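You operate a simulated robot arm through the tools that you are given. There is no shell and no other tool. Be economical: measure what you need, move in short steps, check, and stop when the job is done.

You are at the controls of a simulated two-armed robot. One attempt, no reset.

Task
On the air header, put the sieve and duster on 2 bar and the filter and sheeter on 6 bar.
Fine: use cross valves 4 and 7; shut a section valve before you open a cross valve, so the two supplies never join; the other branches keep their pressure, and valves you don't need stay as they are.

It is judged by the outcome, as a careful person would: the job done as asked, and still so three seconds after it is handed in. It fails if anything else is knocked over, pushed out of place, dropped, spilled or broken.

Robot
Two 7-joint arms with fingered hands on one trunk, on a base that drives. Base frame: it is fixed to the floor where the robot stands at the start and does not move with it; the origin is under the middle of the robot, x ahead of it, y to its left, z up. Readings come in mm, degrees, newtons and seconds.
The left shoulder is at the start at [34, 173, 1355], the right one opposite. With the tool pointing down near the work surface each hand reaches from about 100 to 700 mm from the robot's upright axis, wherever it stands, measured 20 degrees to its own side. Places, roughly: number four valve lever [300, 400, 1100]; number seven valve lever [600, -400, 1100]. Payload 3.5 kg a hand.
The TCP of each hand is the grasp point between the finger pads, 30 mm short of the fingertips. In the tool frame z runs along the fingers and y along their closing line. Largest opening 104 mm; the body of the gripper starts 35 mm behind the TCP. The gripper is a hand of 3 fingers: y runs from the thumb to the fingers, the wrist lies at [-15, -104, -178] in the tool frame.
Orientation is told as [roll, pitch, yaw] about the base's x, y, z axes, in that order, counted from this pose: with the fingers straight down and the wrist toward the robot, the tool's x, y and z point along [0, 1, 0], [1, 0, 0] and [0, 0, -1] of the base frame.

Tools
- The arms move only by the tool arm_command. It takes "left_rows", "right_rows" or both (then of equal length, played together; a hand with none holds still); each is a list of rows, each a list of 2 entries, a list of its own where there are three numbers: the shift along the tool's x, y, z in mm, then the turn, a rotation vector about the tool's x, y, z in degrees. In form: [[[tx, ty, tz], [rx, ry, rz]], ...]. A call has 1 to 20 rows; each row is the pose to reach, as a shift and turn from the pose commanded when the call began, along the tool's axes at that moment. Rows are played at 5 a second. More than 50 mm and 8.6 degrees between two rows, and nothing of the call is played. A pose out of reach is approached as far as the arm can. The call stops where the force on the tool passes 40 N (or 10 N more than at its start, if that is more) or the arm is blocked; 0.2 s more then pass. In this call time passes only in rows, and 0.2 s behind the last. The reply holds the time, the measured pose of the TCP, the force on the tool along the base axes, the opening and the grip force, in the units named above and with some noise, with the torque about the TCP (base axes, N m) and any sound that the robot's microphone picked up.
- Cameras (640 x 400 px; columns grow to the right, rows downward): "scene" is now at [119.3, 19.6, 1551.2]; the picture's right is [0.22, -0.98, 0.00], its down [-0.34, -0.08, -0.94] and it looks along [0.91, 0.21, -0.35] (base axes); focal length 214 px, centre (320, 200). "left" rides on the left gripper at [-64, -94, -117] in its tool frame; the picture's right is [-0.72, -0.33, 0.61], its down [0.64, -0.65, 0.40] and it looks along [0.27, 0.68, 0.68] (tool axes); focal length 238 px, centre (320, 200). "right" rides on the right gripper at [64, -94, -117] in its tool frame; the picture's right is [-0.72, 0.33, -0.61], its down [-0.64, -0.65, 0.40] and it looks along [-0.27, 0.68, 0.68] (tool axes); focal length 238 px, centre (320, 200). There is no depth. A picture from a camera that has moved, and an enlarged one, comes with that camera's place and axes in the base frame and with its lens.
- get_image(camera): a new picture of that camera. It takes no simulated time.
- move_column(by): slides the trunk up (or, below 0, down) by that many mm; the arms and the scene camera ride with it, the base frame stays. It gives what a move gives, with no picture.
- steer(legs): drives the robot by 1 to 6 legs, each [ahead, left, turn to the left] in mm, mm and degrees, along the robot's own axes; the way and the turn of a leg run together, so that a leg with both is an arc; at most 1500 mm and 180 degrees a leg. The arms and the cameras ride along, it lands a little off, and it stops where it bumps. It gives what a move gives.
- move_fingers(index, middle, thumb_bend, thumb_turn, hand): sets how far each is bent, from 0 (flat) to 1 (curled in); at 0.3 the hand is open as for a grip, at 0.7 the pads meet at the TCP. One left out holds its place. A second passes; each finger stops where it meets its share of the squeeze, and holds until it gets a number again. It is the only way to open and close the hand. It gives what a move gives, with no picture; readings hold the bend of each and the force on the fingers (four entries, about 0 where the hand has none), thumb and palm. thumb_turn goes from beside the hand (0) to across from the fingers (1), as for a grip.
- pan_tilt(pan, tilt): turns the head with the scene camera to pan (to the left, within 86 degrees either way) and tilt (down, from -29 to 69), counted from straight ahead of the robot. It gives what a move gives.
- inspect(camera, box): a new picture of the part [left, top, right, bottom] of that camera's present view, enlarged. It takes no simulated time.
- sign_off(): hands the job in; it is judged then, once.

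Work in short steps. Places have to be worked out from the pictures, the camera data and where the tool is seen: move nearer, look again, correct. Check each grasp and each placing, and mend what went wrong. You have 120 turns and 88 pictures in all, those below and enlarged ones among them. Open the grippers and draw the arms clear of the work before you hand the job in, unless the task says otherwise; then end with one line.

The tools are called after ">>>" as name(argument=value, ...) on one line, values as JSON. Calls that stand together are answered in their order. arm_command: Moves the arms, as the interface text tells. Its arguments: {"type":"object","properties":{"left_rows":{"type":"array","items":{"type":"array"}},"right_rows":{"type":"array","items":{"type":"array"}}},"required":[]} The other tools are called the same way: move_column (by) slides the trunk up or down; move_fingers (index, middle, thumb_bend, thumb_turn, hand) moves the fingers one by one; steer (legs) drives the base; pan_tilt (pan, tilt) turns the head that bears the scene camera; get_image (camera) takes a picture; inspect (camera, box) takes an enlarged picture of a part of a camera's view; sign_off () hands the job in.

At the start:

```text
time_s: 0.0
left_tcp_pos: [390.7, 228.4, 1560.7]
left_tool_rot: [-0.2, 0.0, 0.2]
left_force: [-1.0, -0.6, -0.8]
left_moment: [0.03, 0.0, 0.01]
left_finger_gap: 103.9
left_gripper_force: 0.0
left_shape: jaw
left_bend: [0.3, 0.3, 0.3, 0.98]
left_finger forces: [0.1, 0.0, 0.1, 0.1, 0.1, 0.0]
right_tcp_pos: [451.0, -139.4, 1549.2]
right_tool_rot: [0.0, 0.0, 0.1]
right_force: [-0.1, -0.3, 0.1]
right_moment: [0.0, -0.06, -0.03]
right_finger_gap: 103.6
right_gripper_force: 0.1
right_shape: jaw
right_bend: [0.3, 0.3, 0.3, 0.98]
right_finger forces: [0.1, 0.0, 0.1, 0.1, 0.0, 0.1]
trunk travel left (down, up): [-450.0, 304.0]
robot x, y, heading: [0.2, -0.6, -0.2]
head pan, tilt: [12.7, 20.4]
```

scene: 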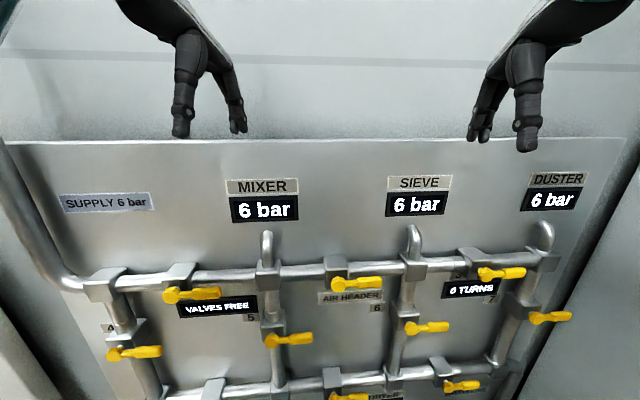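
right: 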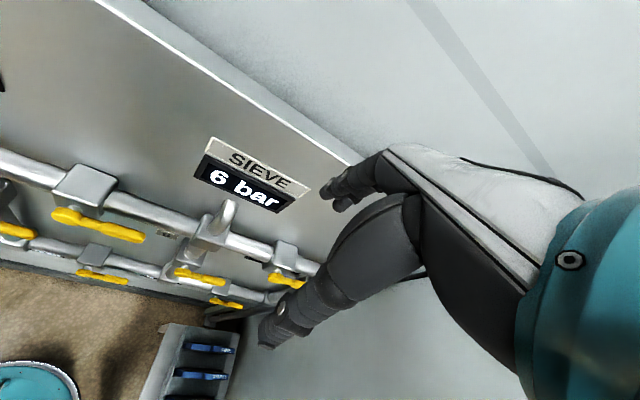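
left: 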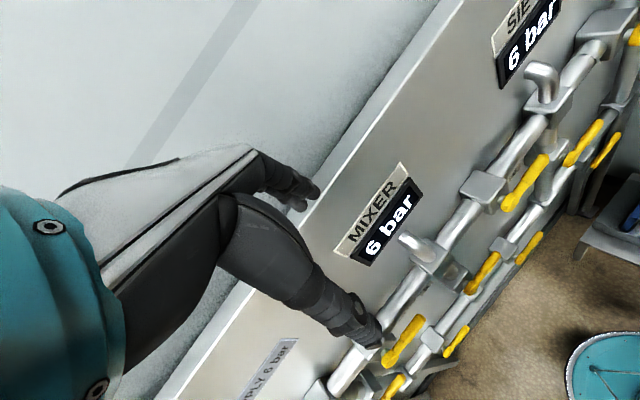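

The panel holds an upper and a lower header with yellow levers; I tilt the head down to see the whole layout.

>>> pan_tilt(pan=10, tilt=45)

>>> get_image(camera="scene")

```text
time_s: 0.9
left_tcp_pos: [390.5, 227.4, 1561.2]
left_tool_rot: [-0.1, 0.0, 0.1]
left_force: [-0.7, -0.4, 0.5]
left_moment: [-0.03, 0.0, -0.04]
left_finger_gap: 103.6
left_gripper_force: 0.2
left_shape: jaw
left_bend: [0.3, 0.3, 0.3, 0.98]
left_finger forces: [0.1, 0.1, 0.1, 0.0, 0.0, 0.0]
right_tcp_pos: [450.3, -140.1, 1548.6]
right_tool_rot: [0.0, 0.0, 0.0]
right_force: [0.2, 0.0, -0.2]
right_moment: [0.0, -0.01, 0.01]
right_finger_gap: 103.8
right_gripper_force: 0.0
right_shape: jaw
right_bend: [0.3, 0.3, 0.3, 0.98]
right_finger forces: [0.1, 0.0, 0.0, 0.1, 0.0, 0.0]
trunk travel left (down, up): [-450.0, 304.0]
robot x, y, heading: [-0.2, -0.1, -0.3]
head pan, tilt: [10.0, 45.0]
```

```text
84 pictures are left
camera scene: at [108.6, 13.3, 1513.2], right [0.17, -0.98, 0.0], down [-0.7, -0.12, -0.71], along [0.7, 0.12, -0.71], focal length 214 px, centre (320, 200)
```

scene: 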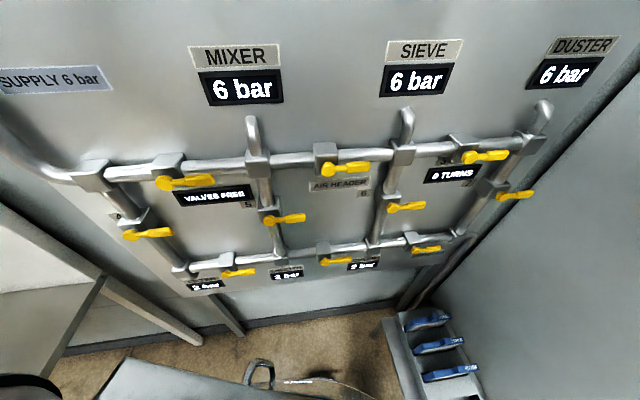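

Now enlarge to read labels and displays.

>>> inspect(camera="scene", box=[60, 130, 300, 300])

>>> inspect(camera="scene", box=[300, 90, 560, 280])

>>> inspect(camera="scene", box=[340, 290, 500, 400])

```text
2.35 times, centred on (180, 215) of scene
camera zoom: at [108.6, 13.3, 1513.2], right [0.17, -0.98, 0.0], down [-0.7, -0.12, -0.71], along [0.7, 0.12, -0.71], focal length 505 px, centre (649, 165)
```

zoom: 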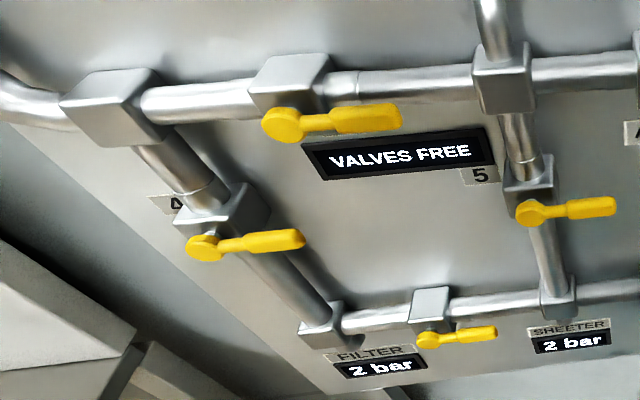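

```text
2.11 times, centred on (430, 185) of scene
camera zoom: at [108.6, 13.3, 1513.2], right [0.17, -0.98, 0.0], down [-0.7, -0.12, -0.71], along [0.7, 0.12, -0.71], focal length 452 px, centre (88, 232)
```

zoom: 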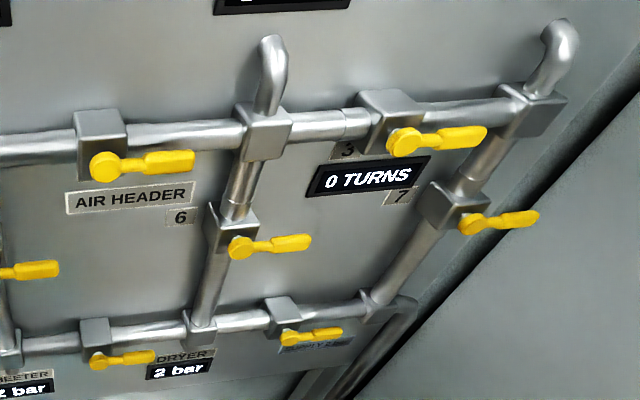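

```text
3.64 times, centred on (420, 345) of scene
camera zoom: at [108.6, 13.3, 1513.2], right [0.17, -0.98, 0.0], down [-0.7, -0.12, -0.71], along [0.7, 0.12, -0.71], focal length 780 px, centre (-44, -327)
```

zoom: 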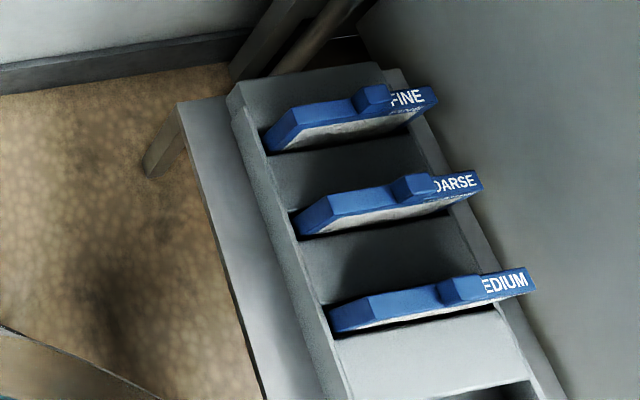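

Layout: upper header has section valves 1, 2, 3; lower header has 8, 9, 10; cross valves are 4–7. So the plan is shut 2 (mixer–sieve), open 7, shut 9 (sheeter–dryer), open 4. The panel is turned about 18° to my left; I back off a little and square up to it.

>>> steer(legs=[[-80, 0, 0], [0, 0, 18.3]])

>>> pan_tilt(pan=0, tilt=40)

>>> get_image(camera="scene")

```text
time_s: 3.0
left_tcp_pos: [220.2, 337.8, 1560.7]
left_tool_rot: [-0.1, 0.1, 18.2]
left_force: [-0.4, 0.0, 0.5]
left_moment: [0.01, -0.05, -0.01]
left_finger_gap: 103.5
left_gripper_force: 0.0
left_shape: jaw
left_bend: [0.3, 0.3, 0.3, 0.98]
left_finger forces: [0.0, 0.0, 0.1, 0.1, 0.1, 0.0]
right_tcp_pos: [392.6, 7.5, 1549.2]
right_tool_rot: [0.0, 0.1, 18.2]
right_force: [0.6, 0.1, -0.2]
right_moment: [-0.02, 0.0, -0.01]
right_finger_gap: 103.8
right_gripper_force: 0.0
right_shape: jaw
right_bend: [0.3, 0.3, 0.3, 0.98]
right_finger forces: [0.1, 0.0, 0.1, 0.0, 0.1, 0.0]
trunk travel left (down, up): [-450.0, 304.0]
robot x, y, heading: [-76.6, -0.9, 18.2]
head pan, tilt: [10.0, 45.0]
```

```text
time_s: 3.7
left_tcp_pos: [221.0, 338.6, 1560.7]
left_tool_rot: [-0.1, -0.1, 18.3]
left_force: [0.2, 0.0, -1.1]
left_moment: [-0.02, 0.0, -0.02]
left_finger_gap: 103.0
left_gripper_force: 0.1
left_shape: jaw
left_bend: [0.3, 0.3, 0.3, 0.98]
left_finger forces: [0.0, 0.0, 0.0, 0.0, 0.0, 0.0]
right_tcp_pos: [392.5, 7.7, 1548.9]
right_tool_rot: [0.0, 0.0, 18.2]
right_force: [0.0, 0.2, -0.7]
right_moment: [-0.02, 0.0, 0.02]
right_finger_gap: 103.6
right_gripper_force: 0.1
right_shape: jaw
right_bend: [0.3, 0.3, 0.3, 0.98]
right_finger forces: [0.0, 0.0, 0.1, 0.1, 0.0, 0.0]
trunk travel left (down, up): [-450.0, 304.0]
robot x, y, heading: [-75.5, -1.5, 18.2]
head pan, tilt: [0.0, 40.0]
```

```text
80 pictures are left
camera scene: at [28.7, 34.6, 1520.4], right [0.31, -0.95, 0.0], down [-0.61, -0.2, -0.77], along [0.73, 0.24, -0.64], focal length 214 px, centre (320, 200)
```

scene: 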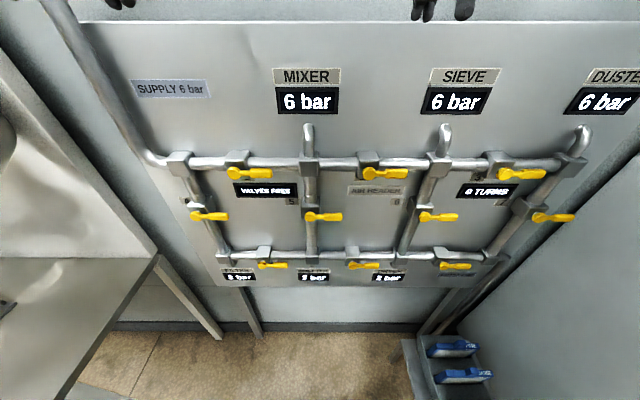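

Now square to the panel: levers ≈525 mm ahead, valve 2 hub ≈113 mm to the right at z≈1252. I pinch the right hand and pitch it so its fingers point at the panel.

>>> move_fingers(hand="right", index=0.7, middle=0.7, thumb_bend=0.7, thumb_turn=1)

>>> arm_command(right_rows=[[[0, -6, 0], [-8.2, 0, 0]], [[0, -12, 0], [-16.4, 0, 0]], [[0, -18, 0], [-24.6, 0, 0]], [[0, -25, 0], [-32.8, 0, 0]], [[0, -32, 0], [-41, 0, 0]], [[0, -40, 0], [-49.2, 0, 0]], [[0, -50, 0], [-57.4, 0, 0]], [[0, -55, 0], [-65.6, 0, 0]], [[0, -60, 0], [-73.8, 0, 0]], [[0, -60, 0], [-82, 0, 0]], [[0, -60, 0], [-90, 0, 0]]])

>>> get_image(camera="scene")

```text
time_s: 4.7
left_tcp_pos: [220.7, 337.0, 1560.8]
left_tool_rot: [-0.1, -0.1, 18.3]
left_force: [0.9, -0.1, -0.1]
left_moment: [0.01, -0.02, 0.01]
left_finger_gap: 103.6
left_gripper_force: 0.0
left_shape: jaw
left_bend: [0.3, 0.3, 0.3, 0.98]
left_finger forces: [0.1, 0.1, 0.1, 0.0, 0.1, 0.0]
right_tcp_pos: [393.1, 6.5, 1549.5]
right_tool_rot: [0.0, 0.0, 18.2]
right_force: [-0.1, 0.6, -0.8]
right_moment: [-0.02, -0.02, 0.0]
right_finger_gap: 1.9
right_gripper_force: 0.1
right_shape: fingers
right_bend: [0.7, 0.7, 0.7, 1.0]
right_finger forces: [0.0, 0.0, 0.1, 0.0, 0.0, 0.0]
trunk travel left (down, up): [-450.0, 304.0]
robot x, y, heading: [-81.2, -3.2, 18.1]
head pan, tilt: [0.0, 40.0]
```

```text
time_s: 7.1
left_tcp_pos: [218.4, 341.1, 1561.3]
left_tool_rot: [-0.1, 0.0, 18.3]
left_force: [0.1, 0.3, -0.4]
left_moment: [-0.05, 0.0, -0.02]
left_finger_gap: 103.4
left_gripper_force: 0.2
left_shape: jaw
left_bend: [0.3, 0.3, 0.3, 0.98]
left_finger forces: [0.1, 0.1, 0.1, 0.1, 0.0, 0.0]
right_tcp_pos: [333.8, 16.2, 1553.3]
right_tool_rot: [91.1, -89.9, -73.0]
right_force: [0.4, 0.6, -0.9]
right_moment: [0.0, -0.01, 0.0]
right_finger_gap: 1.2
right_gripper_force: 0.1
right_shape: fingers
right_bend: [0.7, 0.7, 0.7, 1.0]
right_finger forces: [0.0, 0.0, 0.0, 0.0, 0.0, 0.0]
right hand out of reach, approached as far as the arm can: row 9, 10, 11
trunk travel left (down, up): [-450.0, 304.0]
robot x, y, heading: [-78.8, 0.6, 17.9]
head pan, tilt: [0.0, 40.0]
```

```text
79 pictures are left
camera scene: at [26.3, 37.5, 1520.5], right [0.31, -0.95, 0.0], down [-0.61, -0.2, -0.77], along [0.73, 0.24, -0.64], focal length 214 px, centre (320, 200)
```

scene: 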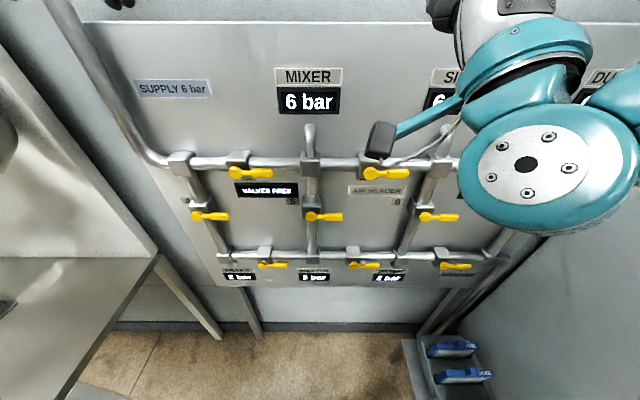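

The hand now points at the panel. I lower it 200 mm and shift 60 mm right, still stood off, and look.

>>> arm_command(right_rows=[[[-10, -40, 0], [0, 0, 0]], [[-20, -80, 0], [0, 0, 0]], [[-30, -120, 0], [0, 0, 0]], [[-45, -160, 0], [0, 0, 0]], [[-60, -200, 0], [0, 0, 0]]])

>>> get_image(camera="scene")

>>> get_image(camera="right")

```text
time_s: 8.3
left_tcp_pos: [221.6, 338.1, 1562.0]
left_tool_rot: [0.0, -0.1, 18.2]
left_force: [-0.3, 0.2, 0.2]
left_moment: [-0.03, -0.03, -0.03]
left_finger_gap: 103.5
left_gripper_force: 0.0
left_shape: jaw
left_bend: [0.3, 0.3, 0.3, 0.98]
left_finger forces: [0.0, 0.1, 0.0, 0.0, 0.0, 0.1]
right_tcp_pos: [354.3, 24.4, 1481.9]
right_tool_rot: [30.0, -89.8, -11.9]
right_force: [0.4, 0.2, 0.4]
right_moment: [-0.01, -0.01, 0.0]
right_finger_gap: 1.4
right_gripper_force: 0.0
right_shape: fingers
right_bend: [0.7, 0.7, 0.7, 1.0]
right_finger forces: [0.0, 0.0, 0.0, 0.1, 0.0, 0.1]
right hand out of reach, approached as far as the arm can: row 1, 2, 3, 4, 5
trunk travel left (down, up): [-450.0, 304.0]
robot x, y, heading: [-82.2, -0.9, 18.4]
head pan, tilt: [0.0, 40.0]
```

```text
78 pictures are left
camera scene: at [28.9, 33.9, 1520.4], right [0.31, -0.95, 0.0], down [-0.61, -0.2, -0.77], along [0.73, 0.24, -0.64], focal length 214 px, centre (320, 200)
```

scene: 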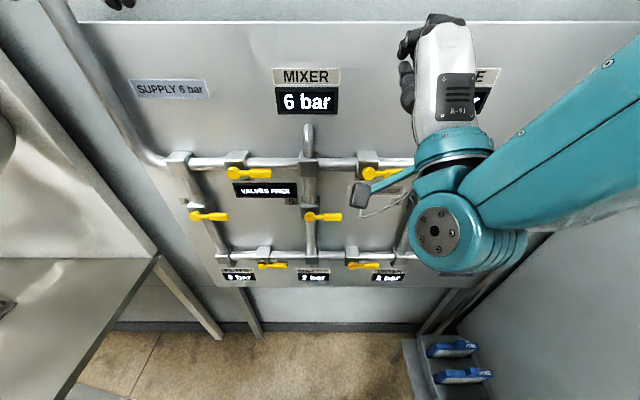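

```text
77 pictures are left
camera right: at [223.1, 47.7, 1388.0], right [-0.36, -0.87, 0.33], down [0.58, -0.48, -0.66], along [0.73, -0.05, 0.68], focal length 238 px, centre (320, 200)
```

right: 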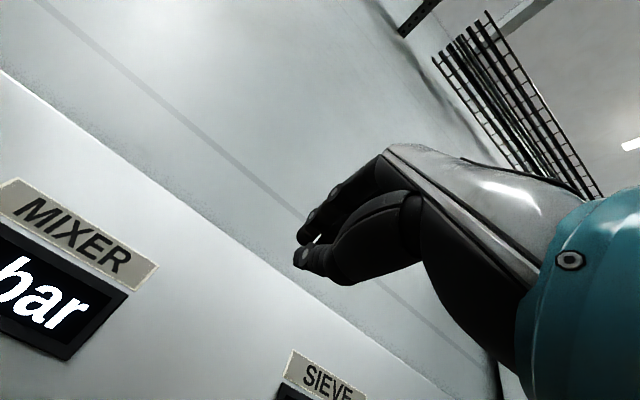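

The palm-up wrist is outside the arm's range, and I'm too close. I back 100 mm and roll the hand so the palm faces left.

>>> steer(legs=[[-100, 0, 0]])

>>> arm_command(right_rows=[[[0, 0, 0], [0, 0, -8.2]], [[0, 0, 0], [0, 0, -16.4]], [[0, 0, 0], [0, 0, -24.6]], [[0, 0, 0], [0, 0, -32.8]], [[0, 0, 0], [0, 0, -41]], [[0, 0, 0], [0, 0, -49.2]], [[0, 0, 0], [0, 0, -57.4]], [[0, 0, 0], [0, 0, -65.6]], [[0, 0, 0], [0, 0, -73.8]], [[0, 0, 0], [0, 0, -82]], [[0, 0, 0], [0, 0, -90]]])

>>> get_image(camera="scene")

```text
time_s: 9.4
left_tcp_pos: [126.5, 305.9, 1560.5]
left_tool_rot: [0.0, 0.0, 18.2]
left_force: [-0.4, -0.4, -0.3]
left_moment: [0.02, 0.02, -0.05]
left_finger_gap: 103.4
left_gripper_force: 0.1
left_shape: jaw
left_bend: [0.3, 0.3, 0.3, 0.98]
left_finger forces: [0.0, 0.0, 0.0, 0.0, 0.0, 0.0]
right_tcp_pos: [259.1, -5.5, 1481.1]
right_tool_rot: [23.6, -89.8, -5.5]
right_force: [-0.1, 0.0, 0.6]
right_moment: [-0.01, -0.03, -0.02]
right_finger_gap: 1.3
right_gripper_force: 0.1
right_shape: fingers
right_bend: [0.7, 0.7, 0.7, 1.0]
right_finger forces: [0.0, 0.0, 0.0, 0.1, 0.0, 0.0]
trunk travel left (down, up): [-450.0, 304.0]
robot x, y, heading: [-171.9, -31.3, 18.3]
head pan, tilt: [0.0, 40.0]
```

```text
time_s: 11.8
left_tcp_pos: [126.2, 308.2, 1560.0]
left_tool_rot: [-0.1, 0.0, 18.4]
left_force: [-0.7, 0.8, 0.1]
left_moment: [-0.02, 0.0, 0.02]
left_finger_gap: 103.7
left_gripper_force: 0.0
left_shape: jaw
left_bend: [0.3, 0.3, 0.3, 0.98]
left_finger forces: [0.0, 0.0, 0.0, 0.1, 0.0, 0.0]
right_tcp_pos: [245.0, 54.1, 1395.3]
right_tool_rot: [-86.1, -6.5, 92.7]
right_force: [0.7, -1.9, 1.1]
right_moment: [-0.09, 0.23, 0.13]
right_finger_gap: 1.4
right_gripper_force: 0.0
right_shape: fingers
right_bend: [0.7, 0.7, 0.7, 1.0]
right_finger forces: [0.0, 0.0, 0.1, 0.1, 0.0, 0.1]
right hand out of reach, approached as far as the arm can: row 1, 2, 3, 4, 5, 6, 7, 8, 9, 10, 11
trunk travel left (down, up): [-450.0, 304.0]
robot x, y, heading: [-174.5, -30.3, 18.2]
head pan, tilt: [0.0, 40.0]
```

```text
76 pictures are left
camera scene: at [-65.9, 4.3, 1520.3], right [0.32, -0.95, 0.0], down [-0.61, -0.2, -0.76], along [0.72, 0.24, -0.65], focal length 214 px, centre (320, 200)
```

scene: 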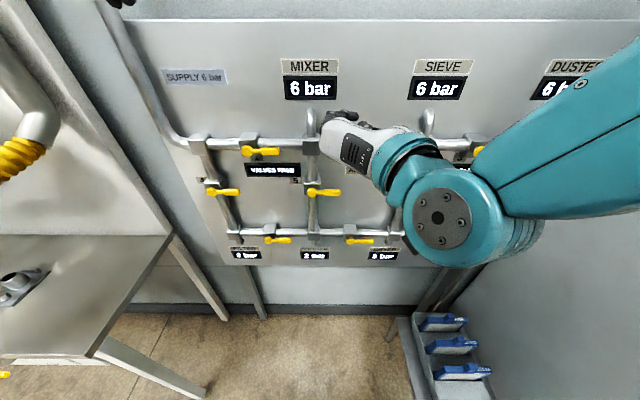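

Posture is still cramped; I extend the hand 140 mm toward the panel (levers are now ≈628 mm ahead) to relieve it.

>>> arm_command(right_rows=[[[0, 0, 30], [0, 0, 0]], [[0, 0, 60], [0, 0, 0]], [[0, 0, 90], [0, 0, 0]], [[0, 0, 120], [0, 0, 0]], [[0, 0, 140], [0, 0, 0]], [[0, 0, 140], [0, 0, 0]]])

>>> get_image(camera="scene")

```text
time_s: 13.2
left_tcp_pos: [124.6, 307.8, 1560.9]
left_tool_rot: [-0.2, 0.0, 18.3]
left_force: [0.5, 0.3, -0.7]
left_moment: [-0.01, -0.01, -0.03]
left_finger_gap: 103.4
left_gripper_force: 0.0
left_shape: jaw
left_bend: [0.3, 0.3, 0.3, 0.98]
left_finger forces: [0.0, 0.0, 0.1, 0.0, 0.0, 0.0]
right_tcp_pos: [346.8, 69.4, 1420.4]
right_tool_rot: [-84.5, -5.9, 89.1]
right_force: [-0.4, 0.1, 0.5]
right_moment: [0.0, 0.0, -0.02]
right_finger_gap: 1.5
right_gripper_force: 0.1
right_shape: fingers
right_bend: [0.7, 0.7, 0.7, 1.0]
right_finger forces: [0.0, 0.0, 0.0, 0.0, 0.0, 0.0]
right hand out of reach, approached as far as the arm can: row 1, 2, 3, 4, 5, 6
trunk travel left (down, up): [-450.0, 304.0]
robot x, y, heading: [-172.3, -33.0, 18.3]
head pan, tilt: [0.0, 40.0]
```

```text
75 pictures are left
camera scene: at [-67.1, 4.9, 1520.5], right [0.31, -0.95, 0.0], down [-0.61, -0.2, -0.77], along [0.73, 0.24, -0.64], focal length 214 px, centre (320, 200)
```

scene: 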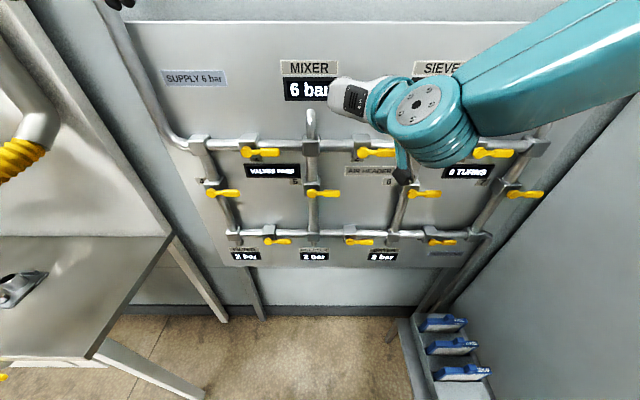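

The elbow-out wrist is at its limit. I try rolling on to palm-down, where the wrist lies above and behind the fingers.

>>> arm_command(right_rows=[[[0, 0, 0], [0, 0, -8.2]], [[0, 0, 0], [0, 0, -16.4]], [[0, 0, 0], [0, 0, -24.6]], [[0, 0, 0], [0, 0, -32.8]], [[0, 0, 0], [0, 0, -41]], [[0, 0, 0], [0, 0, -49.2]], [[0, 0, 0], [0, 0, -57.4]], [[0, 0, 0], [0, 0, -65.6]], [[0, 0, 0], [0, 0, -73.8]], [[0, 0, 0], [0, 0, -82]], [[0, 0, 0], [0, 0, -90]], [[0, 0, 0], [0, 0, -90]]])

>>> get_image(camera="scene")

```text
time_s: 15.8
left_tcp_pos: [127.4, 307.6, 1560.6]
left_tool_rot: [-0.1, 0.1, 18.2]
left_force: [0.1, -0.7, 0.4]
left_moment: [-0.01, 0.0, 0.0]
left_finger_gap: 103.5
left_gripper_force: 0.1
left_shape: jaw
left_bend: [0.3, 0.3, 0.3, 0.98]
left_finger forces: [0.1, 0.0, 0.0, 0.0, 0.0, 0.1]
right_tcp_pos: [242.2, -20.7, 1240.0]
right_tool_rot: [-64.9, 76.8, 117.2]
right_force: [0.2, 0.5, -0.5]
right_moment: [0.0, 0.01, 0.0]
right_finger_gap: 1.3
right_gripper_force: 0.1
right_shape: fingers
right_bend: [0.7, 0.7, 0.7, 1.0]
right_finger forces: [0.0, 0.0, 0.0, 0.0, 0.1, 0.0]
right hand out of reach, approached as far as the arm can: row 5, 6, 7, 8, 9, 10, 11, 12
trunk travel left (down, up): [-450.0, 304.0]
robot x, y, heading: [-170.6, -31.9, 18.3]
head pan, tilt: [0.0, 40.0]
```

```text
74 pictures are left
camera scene: at [-65.5, -3.8, 1515.5], right [0.23, -0.97, 0.0], down [-0.67, -0.16, -0.73], along [0.71, 0.17, -0.69], focal length 214 px, centre (320, 200)
```

scene: 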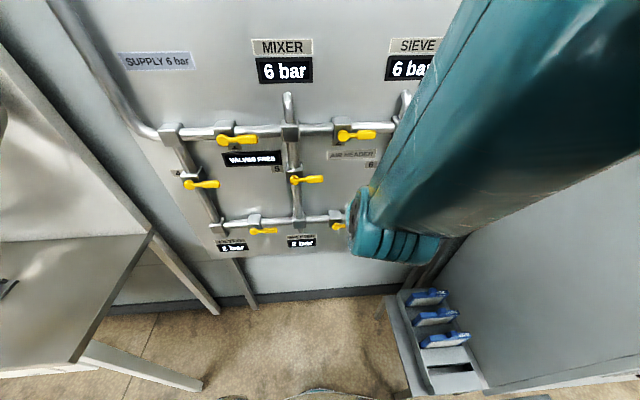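

Roll of about −120° was within reach, further is not. I roll back 62°.

>>> arm_command(right_rows=[[[0, 0, 0], [0, 0, 8.2]], [[0, 0, 0], [0, 0, 16.4]], [[0, 0, 0], [0, 0, 24.6]], [[0, 0, 0], [0, 0, 32.8]], [[0, 0, 0], [0, 0, 41]], [[0, 0, 0], [0, 0, 49.2]], [[0, 0, 0], [0, 0, 57.4]], [[0, 0, 0], [0, 0, 62]], [[0, 0, 0], [0, 0, 62]]])

>>> get_image(camera="scene")

```text
time_s: 17.8
left_tcp_pos: [127.5, 306.9, 1561.9]
left_tool_rot: [0.0, 0.1, 18.3]
left_force: [0.6, 0.5, 0.0]
left_moment: [0.02, -0.03, 0.01]
left_finger_gap: 103.8
left_gripper_force: 0.0
left_shape: jaw
left_bend: [0.3, 0.3, 0.3, 0.98]
left_finger forces: [0.0, 0.1, 0.0, 0.1, 0.0, 0.0]
right_tcp_pos: [235.3, 43.2, 1246.9]
right_tool_rot: [-85.2, 16.7, 94.1]
right_force: [-0.3, 0.8, 0.4]
right_moment: [0.04, -0.03, 0.01]
right_finger_gap: 1.5
right_gripper_force: 0.0
right_shape: fingers
right_bend: [0.7, 0.7, 0.7, 1.0]
right_finger forces: [0.0, 0.0, 0.1, 0.0, 0.1, 0.0]
right hand out of reach, approached as far as the arm can: row 3, 4, 5, 6, 7, 8, 9
trunk travel left (down, up): [-450.0, 304.0]
robot x, y, heading: [-175.6, -29.9, 18.4]
head pan, tilt: [0.0, 40.0]
```

```text
73 pictures are left
camera scene: at [-64.9, 2.6, 1520.4], right [0.31, -0.95, 0.0], down [-0.61, -0.2, -0.77], along [0.73, 0.24, -0.64], focal length 214 px, centre (320, 200)
```

scene: 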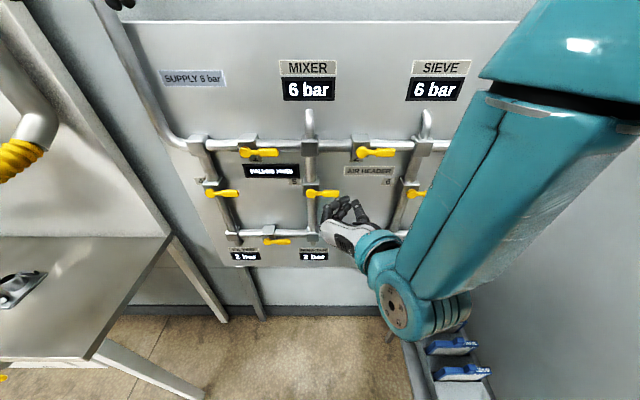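

The wrist is simply too close to the shoulder (elbow folded). I extend forward 130 mm, right 110 mm, and correct 15° yaw.

>>> arm_command(right_rows=[[[0, -20, 25], [-3, 0, 0]], [[0, -40, 50], [-6, 0, 0]], [[0, -60, 75], [-9, 0, 0]], [[0, -80, 100], [-12, 0, 0]], [[0, -110, 130], [-15, 0, 0]], [[0, -110, 130], [-15, 0, 0]]])

>>> get_image(camera="scene")

```text
time_s: 19.2
left_tcp_pos: [127.6, 312.0, 1559.8]
left_tool_rot: [-0.2, 0.1, 18.3]
left_force: [0.5, 1.0, 0.6]
left_moment: [-0.05, 0.03, 0.03]
left_finger_gap: 103.8
left_gripper_force: 0.0
left_shape: jaw
left_bend: [0.3, 0.3, 0.3, 0.98]
left_finger forces: [0.0, 0.0, 0.0, 0.0, 0.0, 0.0]
right_tcp_pos: [361.5, -17.0, 1349.4]
right_tool_rot: [-80.2, 15.1, 110.1]
right_force: [1.4, 0.2, -0.4]
right_moment: [-0.01, 0.02, -0.01]
right_finger_gap: 1.4
right_gripper_force: 0.0
right_shape: fingers
right_bend: [0.7, 0.7, 0.7, 1.0]
right_finger forces: [0.0, 0.0, 0.0, 0.0, 0.0, 0.0]
right hand out of reach, approached as far as the arm can: row 1, 2, 3, 4, 5, 6
trunk travel left (down, up): [-450.0, 304.0]
robot x, y, heading: [-174.0, -30.5, 18.4]
head pan, tilt: [0.0, 40.0]
```

```text
72 pictures are left
camera scene: at [-65.0, 7.6, 1520.2], right [0.31, -0.95, 0.0], down [-0.61, -0.2, -0.77], along [0.73, 0.24, -0.64], focal length 214 px, centre (320, 200)
```

scene: 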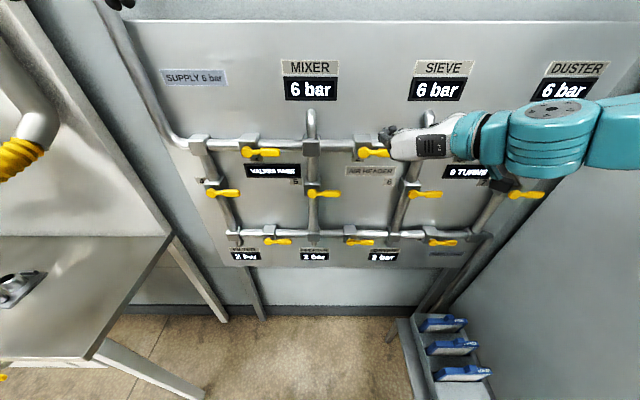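

Forearm now comes in nicely from the right. I back off another 120 mm for elbow room, then extend 100 mm to see whether the pose becomes fully reachable.

>>> steer(legs=[[-120, 0, 0]])

>>> arm_command(right_rows=[[[0, 0, 30], [0, 0, 0]], [[0, 0, 60], [0, 0, 0]], [[0, 0, 90], [0, 0, 0]], [[0, 0, 100], [0, 0, 0]], [[0, 0, 100], [0, 0, 0]]])

>>> get_image(camera="scene")

```text
time_s: 20.5
left_tcp_pos: [14.1, 269.6, 1559.6]
left_tool_rot: [-0.1, 0.1, 18.2]
left_force: [0.1, 0.2, -0.4]
left_moment: [-0.01, -0.05, 0.01]
left_finger_gap: 103.6
left_gripper_force: 0.0
left_shape: jaw
left_bend: [0.3, 0.3, 0.3, 0.98]
left_finger forces: [0.1, 0.0, 0.0, 0.0, 0.1, 0.0]
right_tcp_pos: [247.1, -57.1, 1348.7]
right_tool_rot: [-80.1, 15.1, 110.0]
right_force: [0.3, -1.3, 0.0]
right_moment: [0.05, -0.04, -0.03]
right_finger_gap: 1.2
right_gripper_force: 0.1
right_shape: fingers
right_bend: [0.7, 0.7, 0.7, 1.0]
right_finger forces: [0.0, 0.0, 0.0, 0.0, 0.0, 0.0]
trunk travel left (down, up): [-450.0, 304.0]
robot x, y, heading: [-285.7, -66.4, 18.2]
head pan, tilt: [0.0, 40.0]
```

```text
time_s: 21.7
left_tcp_pos: [15.4, 270.5, 1560.0]
left_tool_rot: [0.0, 0.1, 18.3]
left_force: [0.2, 0.0, 0.4]
left_moment: [0.0, -0.02, 0.02]
left_finger_gap: 104.1
left_gripper_force: 0.0
left_shape: jaw
left_bend: [0.3, 0.3, 0.3, 0.98]
left_finger forces: [0.0, 0.0, 0.1, 0.0, 0.1, 0.0]
right_tcp_pos: [339.7, -20.6, 1344.7]
right_tool_rot: [-79.7, 15.3, 110.0]
right_force: [0.5, 0.4, -0.2]
right_moment: [-0.02, -0.02, 0.0]
right_finger_gap: 1.3
right_gripper_force: 0.1
right_shape: fingers
right_bend: [0.7, 0.7, 0.7, 1.0]
right_finger forces: [0.0, 0.0, 0.0, 0.0, 0.0, 0.1]
right hand out of reach, approached as far as the arm can: row 1, 2, 3, 4, 5
trunk travel left (down, up): [-450.0, 304.0]
robot x, y, heading: [-289.9, -66.0, 18.1]
head pan, tilt: [0.0, 40.0]
```

```text
71 pictures are left
camera scene: at [-178.5, -33.6, 1520.4], right [0.31, -0.95, 0.0], down [-0.61, -0.2, -0.77], along [0.73, 0.24, -0.64], focal length 214 px, centre (320, 200)
```

scene: 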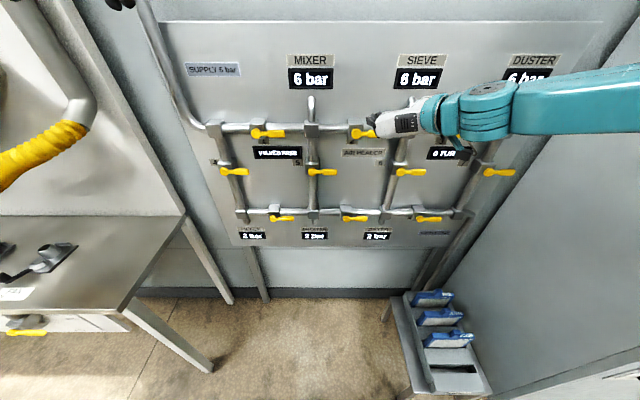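

Levers re-triangulate to ≈730 mm ahead, valve 2 hub ≈107 mm right, z≈1260. The hand follows commands well enough; I lower 30 mm and shift right 22 mm, then check from the hand camera.

>>> arm_command(right_rows=[[[17, -6, 2], [0, 0, 0]], [[34, -13, 5], [0, 0, 0]], [[34, -13, 5], [0, 0, 0]]])

>>> get_image(camera="right")

>>> inspect(camera="scene", box=[240, 60, 480, 210])

```text
time_s: 22.5
left_tcp_pos: [13.6, 270.6, 1561.3]
left_tool_rot: [-0.1, 0.1, 18.2]
left_force: [-0.9, 0.0, -0.5]
left_moment: [0.0, -0.04, 0.0]
left_finger_gap: 103.9
left_gripper_force: 0.0
left_shape: jaw
left_bend: [0.3, 0.3, 0.3, 0.98]
left_finger forces: [0.0, 0.0, 0.0, 0.1, 0.0, 0.0]
right_tcp_pos: [345.4, -32.5, 1341.3]
right_tool_rot: [-79.0, 15.1, 109.9]
right_force: [-0.2, 0.6, -0.3]
right_moment: [-0.03, -0.02, 0.01]
right_finger_gap: 1.1
right_gripper_force: 0.1
right_shape: fingers
right_bend: [0.7, 0.7, 0.7, 1.0]
right_finger forces: [0.0, 0.1, 0.0, 0.0, 0.0, 0.0]
right hand out of reach, approached as far as the arm can: row 1, 2, 3
trunk travel left (down, up): [-450.0, 304.0]
robot x, y, heading: [-286.3, -67.2, 18.3]
head pan, tilt: [0.0, 40.0]
```

```text
70 pictures are left
camera right: at [262.5, -171.7, 1327.0], right [-0.62, 0.34, 0.71], down [0.65, -0.28, 0.7], along [0.44, 0.9, -0.05], focal length 238 px, centre (320, 200)
```

right: 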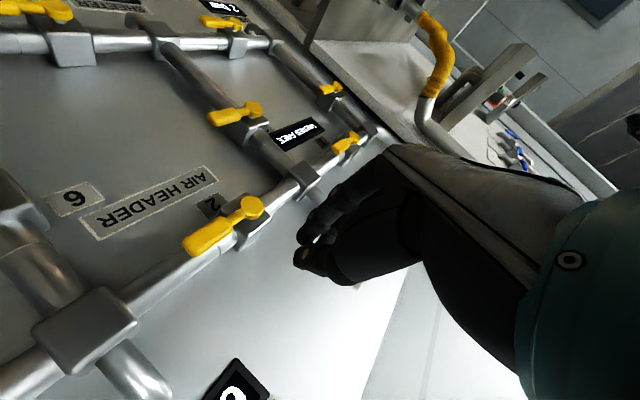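

```text
2.67 times, centred on (360, 135) of scene
camera zoom: at [-178.4, -33.3, 1520.4], right [0.31, -0.95, 0.0], down [-0.61, -0.2, -0.77], along [0.73, 0.24, -0.64], focal length 572 px, centre (213, 373)
```

zoom: 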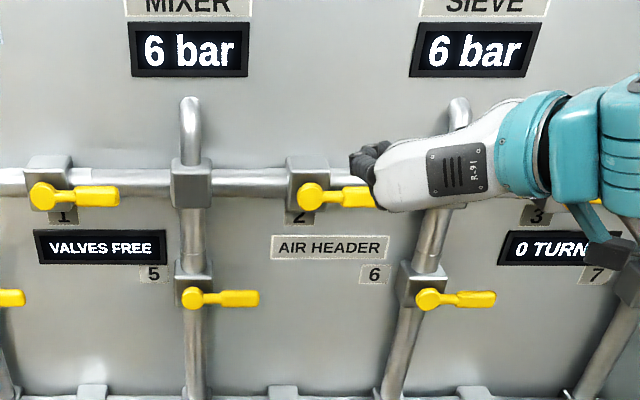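

Downward motion stalls at a wrist limit. I try yawing the hand a further 16° to the left to unload the wrist, which is harmless for pushing.

>>> arm_command(right_rows=[[[8, 0, -10], [-8, 0, 0]], [[17, 0, -20], [-16, 0, 0]], [[30, 0, -20], [-16, 0, 0]], [[30, 0, -20], [-16, 0, 0]]])

```text
time_s: 23.5
left_tcp_pos: [15.2, 268.7, 1561.3]
left_tool_rot: [0.0, 0.2, 18.2]
left_force: [-0.2, 0.0, 0.1]
left_moment: [0.01, -0.01, 0.01]
left_finger_gap: 103.5
left_gripper_force: 0.1
left_shape: jaw
left_bend: [0.3, 0.3, 0.3, 0.98]
left_finger forces: [0.1, 0.0, 0.1, 0.0, 0.0, 0.0]
right_tcp_pos: [323.4, -32.6, 1355.1]
right_tool_rot: [-74.8, 11.4, 125.9]
right_force: [-1.0, -0.2, -1.0]
right_moment: [0.0, 0.04, -0.01]
right_finger_gap: 1.3
right_gripper_force: 0.1
right_shape: fingers
right_bend: [0.7, 0.7, 0.7, 1.0]
right_finger forces: [0.1, 0.0, 0.0, 0.0, 0.1, 0.0]
right hand out of reach, approached as far as the arm can: row 1, 2, 3, 4
trunk travel left (down, up): [-450.0, 304.0]
robot x, y, heading: [-285.1, -67.3, 18.2]
head pan, tilt: [0.0, 40.0]
```

Not that. Rolling toward palm-down was accepted earlier, so I undo the yaw and roll −24°.

>>> arm_command(right_rows=[[[5, 0, 0], [8, 0, 0]], [[10, 0, 0], [16, 0, 0]], [[15, 0, 0], [15.8, -2.2, -8]], [[20, 0, 0], [15.5, -4.4, -16]], [[20, 0, 0], [15, -6.6, -24]], [[20, 0, 0], [15, -6.6, -24]]])

>>> get_image(camera="scene")

```text
time_s: 24.9
left_tcp_pos: [14.9, 269.4, 1560.8]
left_tool_rot: [-0.1, 0.1, 18.2]
left_force: [-0.6, -0.4, 0.3]
left_moment: [0.0, 0.02, -0.05]
left_finger_gap: 103.7
left_gripper_force: 0.0
left_shape: jaw
left_bend: [0.3, 0.3, 0.3, 0.98]
left_finger forces: [0.0, 0.0, 0.0, 0.0, 0.0, 0.0]
right_tcp_pos: [284.7, 21.0, 1394.0]
right_tool_rot: [-88.3, 37.7, 113.1]
right_force: [-0.4, -0.5, -0.6]
right_moment: [-0.02, -0.03, 0.0]
right_finger_gap: 1.5
right_gripper_force: 0.0
right_shape: fingers
right_bend: [0.7, 0.7, 0.7, 1.0]
right_finger forces: [0.0, 0.0, 0.0, 0.0, 0.1, 0.1]
right hand out of reach, approached as far as the arm can: row 1, 2, 3, 4, 5, 6
trunk travel left (down, up): [-450.0, 304.0]
robot x, y, heading: [-288.4, -67.2, 18.0]
head pan, tilt: [0.0, 40.0]
```

```text
68 pictures are left
camera scene: at [-177.4, -34.5, 1520.3], right [0.31, -0.95, 0.0], down [-0.61, -0.2, -0.77], along [0.73, 0.24, -0.64], focal length 214 px, centre (320, 200)
```

scene: 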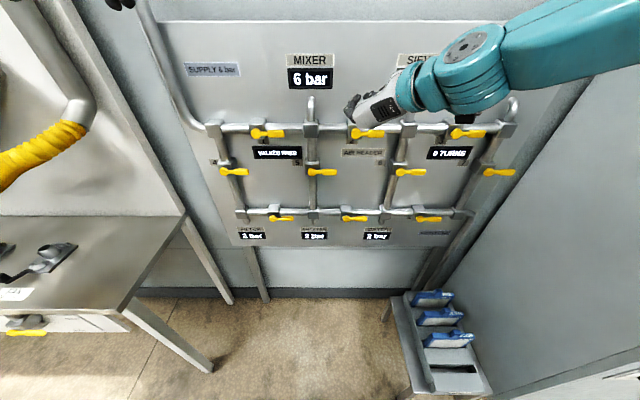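

The right arm is stuck elbow-high. I test a better branch with the still-fresh left arm: lower it fingers-down first (elbow drops), 300 mm down and 100 mm forward.

>>> arm_command(left_rows=[[[0, 15, 40], [0, 0, 0]], [[0, 30, 80], [0, 0, 0]], [[0, 45, 120], [0, 0, 0]], [[0, 60, 160], [0, 0, 0]], [[0, 75, 200], [0, 0, 0]], [[0, 90, 240], [0, 0, 0]], [[0, 100, 280], [0, 0, 0]], [[0, 100, 300], [0, 0, 0]]])

>>> get_image(camera="scene")

```text
time_s: 26.7
left_tcp_pos: [109.2, 302.2, 1261.4]
left_tool_rot: [-0.1, 0.1, 18.2]
left_force: [-0.1, -0.1, 0.0]
left_moment: [-0.02, -0.01, 0.0]
left_finger_gap: 103.8
left_gripper_force: 0.1
left_shape: jaw
left_bend: [0.3, 0.3, 0.3, 0.98]
left_finger forces: [0.0, 0.0, 0.1, 0.0, 0.1, 0.0]
right_tcp_pos: [282.3, 21.4, 1395.7]
right_tool_rot: [-88.2, 37.6, 113.2]
right_force: [0.7, 0.3, 0.3]
right_moment: [0.01, 0.0, 0.03]
right_finger_gap: 1.4
right_gripper_force: 0.3
right_shape: fingers
right_bend: [0.7, 0.7, 0.7, 1.0]
right_finger forces: [0.0, 0.1, 0.1, 0.0, 0.0, 0.0]
trunk travel left (down, up): [-450.0, 304.0]
robot x, y, heading: [-287.0, -66.2, 18.7]
head pan, tilt: [0.0, 40.0]
```

```text
67 pictures are left
camera scene: at [-178.4, -33.4, 1520.4], right [0.31, -0.95, 0.0], down [-0.61, -0.2, -0.77], along [0.73, 0.24, -0.64], focal length 214 px, centre (320, 200)
```

scene: 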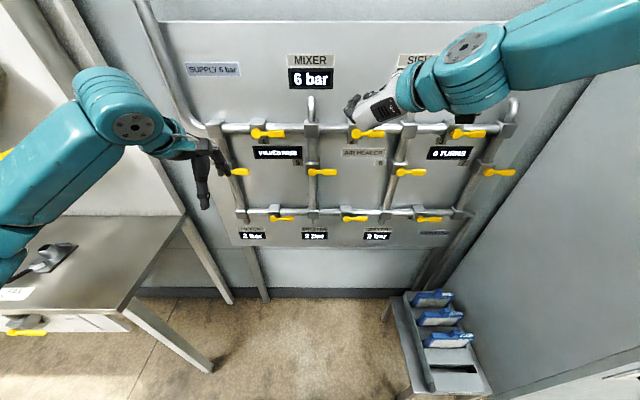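

Fully in reach. Next I yaw the left hand 90° so its palm faces right, still fingers-down.

>>> arm_command(left_rows=[[[0, 0, 0], [0, 0, 8.2]], [[0, 0, 0], [0, 0, 16.4]], [[0, 0, 0], [0, 0, 24.6]], [[0, 0, 0], [0, 0, 32.8]], [[0, 0, 0], [0, 0, 41]], [[0, 0, 0], [0, 0, 49.2]], [[0, 0, 0], [0, 0, 57.4]], [[0, 0, 0], [0, 0, 65.6]], [[0, 0, 0], [0, 0, 73.8]], [[0, 0, 0], [0, 0, 82]], [[0, 0, 0], [0, 0, 90]]])

>>> arm_command(left_rows=[[[0, 0, 0], [0, 8.2, 0]], [[0, 0, 0], [0, 16.4, 0]], [[0, 0, 0], [0, 24.6, 0]], [[0, 0, 0], [0, 32.8, 0]], [[0, 0, 0], [0, 41, 0]], [[0, 0, 0], [0, 49.2, 0]], [[0, 0, 0], [0, 57.4, 0]], [[0, 0, 0], [0, 65.6, 0]], [[0, 0, 0], [0, 73.8, 0]], [[0, 0, 0], [0, 82, 0]], [[0, 0, 0], [0, 90, 0]]])

>>> get_image(camera="scene")

```text
time_s: 29.1
left_tcp_pos: [109.1, 300.2, 1261.0]
left_tool_rot: [-0.1, -0.2, -71.9]
left_force: [0.2, -0.1, 0.0]
left_moment: [0.01, 0.03, 0.02]
left_finger_gap: 103.7
left_gripper_force: 0.1
left_shape: jaw
left_bend: [0.3, 0.3, 0.3, 0.98]
left_finger forces: [0.0, 0.0, 0.0, 0.0, 0.0, 0.1]
right_tcp_pos: [283.5, 21.4, 1394.7]
right_tool_rot: [-88.2, 37.6, 113.1]
right_force: [-0.3, -0.1, 0.4]
right_moment: [0.0, 0.0, 0.0]
right_finger_gap: 1.2
right_gripper_force: 0.0
right_shape: fingers
right_bend: [0.7, 0.7, 0.7, 1.0]
right_finger forces: [0.1, 0.0, 0.0, 0.1, 0.0, 0.0]
trunk travel left (down, up): [-450.0, 304.0]
robot x, y, heading: [-286.1, -70.9, 18.3]
head pan, tilt: [0.0, 40.0]
```

```text
time_s: 31.5
left_tcp_pos: [108.5, 300.0, 1260.6]
left_tool_rot: [90.0, 0.0, -71.8]
left_force: [-0.4, 0.6, -0.2]
left_moment: [-0.01, -0.02, -0.01]
left_finger_gap: 103.8
left_gripper_force: 0.0
left_shape: jaw
left_bend: [0.3, 0.3, 0.3, 0.98]
left_finger forces: [0.0, 0.0, 0.0, 0.0, 0.0, 0.0]
right_tcp_pos: [283.6, 22.3, 1395.6]
right_tool_rot: [-88.3, 37.7, 113.0]
right_force: [-0.8, 0.5, 0.0]
right_moment: [0.01, -0.01, 0.01]
right_finger_gap: 1.5
right_gripper_force: 0.0
right_shape: fingers
right_bend: [0.7, 0.7, 0.7, 1.0]
right_finger forces: [0.0, 0.0, 0.0, 0.1, 0.0, 0.1]
trunk travel left (down, up): [-450.0, 304.0]
robot x, y, heading: [-287.1, -69.3, 18.2]
head pan, tilt: [0.0, 40.0]
```

```text
66 pictures are left
camera scene: at [-178.3, -33.4, 1520.4], right [0.31, -0.95, 0.0], down [-0.61, -0.2, -0.77], along [0.73, 0.24, -0.64], focal length 214 px, centre (320, 200)
```

scene: 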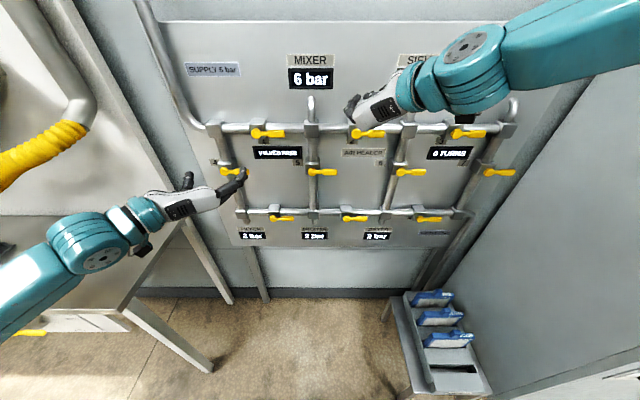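

Excellent: the left hand points squarely at the panel, elbow low. Now I recover the right arm the same way: pull it back and tip its fingers down.

>>> arm_command(right_rows=[[[0, 0, -20], [0, 8.2, 0]], [[0, 0, -40], [0, 16.4, 0]], [[0, 0, -60], [0, 24.6, 0]], [[0, 0, -80], [0, 32.8, 0]], [[0, 0, -80], [0, 41, 0]], [[0, 0, -80], [0, 49.2, 0]], [[0, 0, -80], [0, 57.4, 0]], [[0, 0, -80], [0, 65.6, 0]], [[0, 0, -80], [0, 73.8, 0]], [[0, 0, -80], [0, 82, 0]], [[0, 0, -80], [0, 90, 0]], [[0, 0, -80], [0, 90, 0]]])

>>> get_image(camera="scene")

```text
time_s: 34.1
left_tcp_pos: [107.8, 300.7, 1261.1]
left_tool_rot: [90.0, 0.0, -71.9]
left_force: [-0.3, -1.5, -0.1]
left_moment: [0.03, 0.03, -0.01]
left_finger_gap: 103.7
left_gripper_force: 0.0
left_shape: jaw
left_bend: [0.3, 0.3, 0.3, 0.98]
left_finger forces: [0.0, 0.0, 0.0, 0.0, 0.1, 0.0]
right_tcp_pos: [5.0, -36.6, 1344.1]
right_tool_rot: [1.4, 37.6, 113.1]
right_force: [0.4, 0.1, -0.1]
right_moment: [-0.04, 0.01, -0.03]
right_finger_gap: 1.2
right_gripper_force: 0.1
right_shape: fingers
right_bend: [0.7, 0.7, 0.7, 1.0]
right_finger forces: [0.1, 0.0, 0.0, 0.0, 0.0, 0.0]
right hand out of reach, approached as far as the arm can: row 1, 2, 3, 4, 5, 6, 7, 8, 9, 10, 11, 12
trunk travel left (down, up): [-450.0, 304.0]
robot x, y, heading: [-289.3, -67.2, 18.3]
head pan, tilt: [0.0, 40.0]
```

```text
65 pictures are left
camera scene: at [-178.9, -34.3, 1520.5], right [0.31, -0.95, 0.0], down [-0.61, -0.2, -0.77], along [0.73, 0.24, -0.64], focal length 214 px, centre (320, 200)
```

scene: 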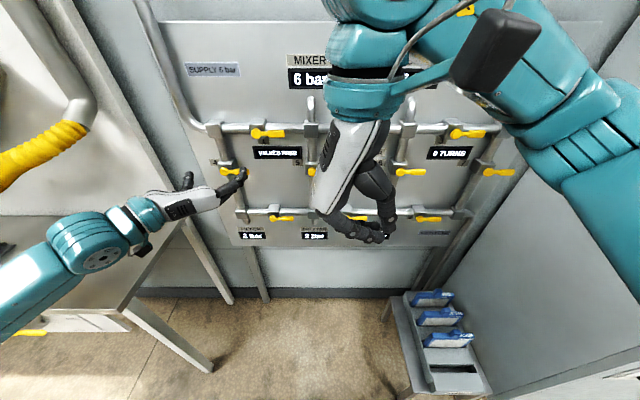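

I straighten the right hand to plain fingers-down, palm left, and move it forward, right and down.

>>> arm_command(right_rows=[[[-29, -6, 17], [-6.3, 0, 0]], [[-58, -13, 35], [-12.6, 0, 0]], [[-87, -19, 52], [-18.9, 0, 0]], [[-116, -25, 70], [-25.2, 0, 0]], [[-145, -32, 87], [-31.5, 0, 0]], [[-173, -38, 105], [-37.6, 0, 0]], [[-173, -38, 105], [-37.6, 0, 0]]])

>>> get_image(camera="scene")

```text
time_s: 35.7
left_tcp_pos: [108.7, 301.3, 1261.5]
left_tool_rot: [89.9, -0.1, -71.8]
left_force: [0.8, -0.6, -0.8]
left_moment: [-0.04, -0.01, 0.0]
left_finger_gap: 103.7
left_gripper_force: 0.1
left_shape: jaw
left_bend: [0.3, 0.3, 0.3, 0.98]
left_finger forces: [0.1, 0.0, 0.0, 0.0, 0.0, 0.1]
right_tcp_pos: [6.0, -58.8, 1344.9]
right_tool_rot: [1.0, -0.1, 112.3]
right_force: [-0.2, 0.5, -0.6]
right_moment: [0.02, 0.0, -0.01]
right_finger_gap: 0.9
right_gripper_force: 0.0
right_shape: fingers
right_bend: [0.7, 0.7, 0.7, 1.0]
right_finger forces: [0.1, 0.1, 0.0, 0.0, 0.0, 0.0]
right hand out of reach, approached as far as the arm can: row 1, 2, 3, 4, 5, 6, 7
trunk travel left (down, up): [-450.0, 304.0]
robot x, y, heading: [-288.9, -70.5, 18.4]
head pan, tilt: [0.0, 40.0]
```

```text
64 pictures are left
camera scene: at [-178.3, -33.5, 1520.4], right [0.31, -0.95, 0.0], down [-0.61, -0.2, -0.77], along [0.73, 0.24, -0.64], focal length 214 px, centre (320, 200)
```

scene: 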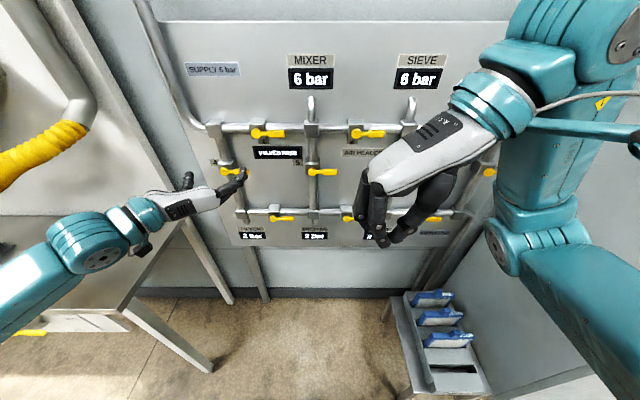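

Orientation is right now; I move the right hand forward 200 mm and right 70 mm.

>>> arm_command(right_rows=[[[-39, -16, 0], [0, 0, 0]], [[-78, -33, 0], [0, 0, 0]], [[-117, -50, 0], [0, 0, 0]], [[-156, -66, 0], [0, 0, 0]], [[-195, -83, 0], [0, 0, 0]], [[-195, -83, 0], [0, 0, 0]]])

>>> get_image(camera="scene")

```text
time_s: 37.1
left_tcp_pos: [108.3, 301.1, 1261.1]
left_tool_rot: [89.9, -0.1, -71.7]
left_force: [0.4, 0.4, -0.7]
left_moment: [0.01, 0.0, 0.05]
left_finger_gap: 103.9
left_gripper_force: 0.0
left_shape: jaw
left_bend: [0.3, 0.3, 0.3, 0.98]
left_finger forces: [0.0, 0.0, 0.0, 0.0, 0.1, 0.0]
right_tcp_pos: [11.3, -67.0, 1367.3]
right_tool_rot: [0.9, 0.0, 112.4]
right_force: [-0.2, 1.0, 0.4]
right_moment: [-0.01, -0.02, 0.02]
right_finger_gap: 1.1
right_gripper_force: 0.0
right_shape: fingers
right_bend: [0.7, 0.7, 0.7, 1.0]
right_finger forces: [0.0, 0.1, 0.0, 0.1, 0.0, 0.1]
right hand out of reach, approached as far as the arm can: row 1, 2, 3, 4, 5, 6
trunk travel left (down, up): [-450.0, 304.0]
robot x, y, heading: [-287.9, -65.5, 18.2]
head pan, tilt: [0.0, 40.0]
```

```text
63 pictures are left
camera scene: at [-178.3, -33.5, 1520.4], right [0.31, -0.95, 0.0], down [-0.61, -0.2, -0.77], along [0.73, 0.24, -0.64], focal length 214 px, centre (320, 200)
```

scene: 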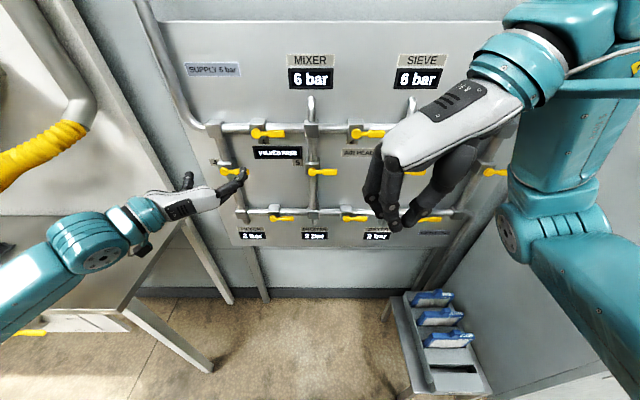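

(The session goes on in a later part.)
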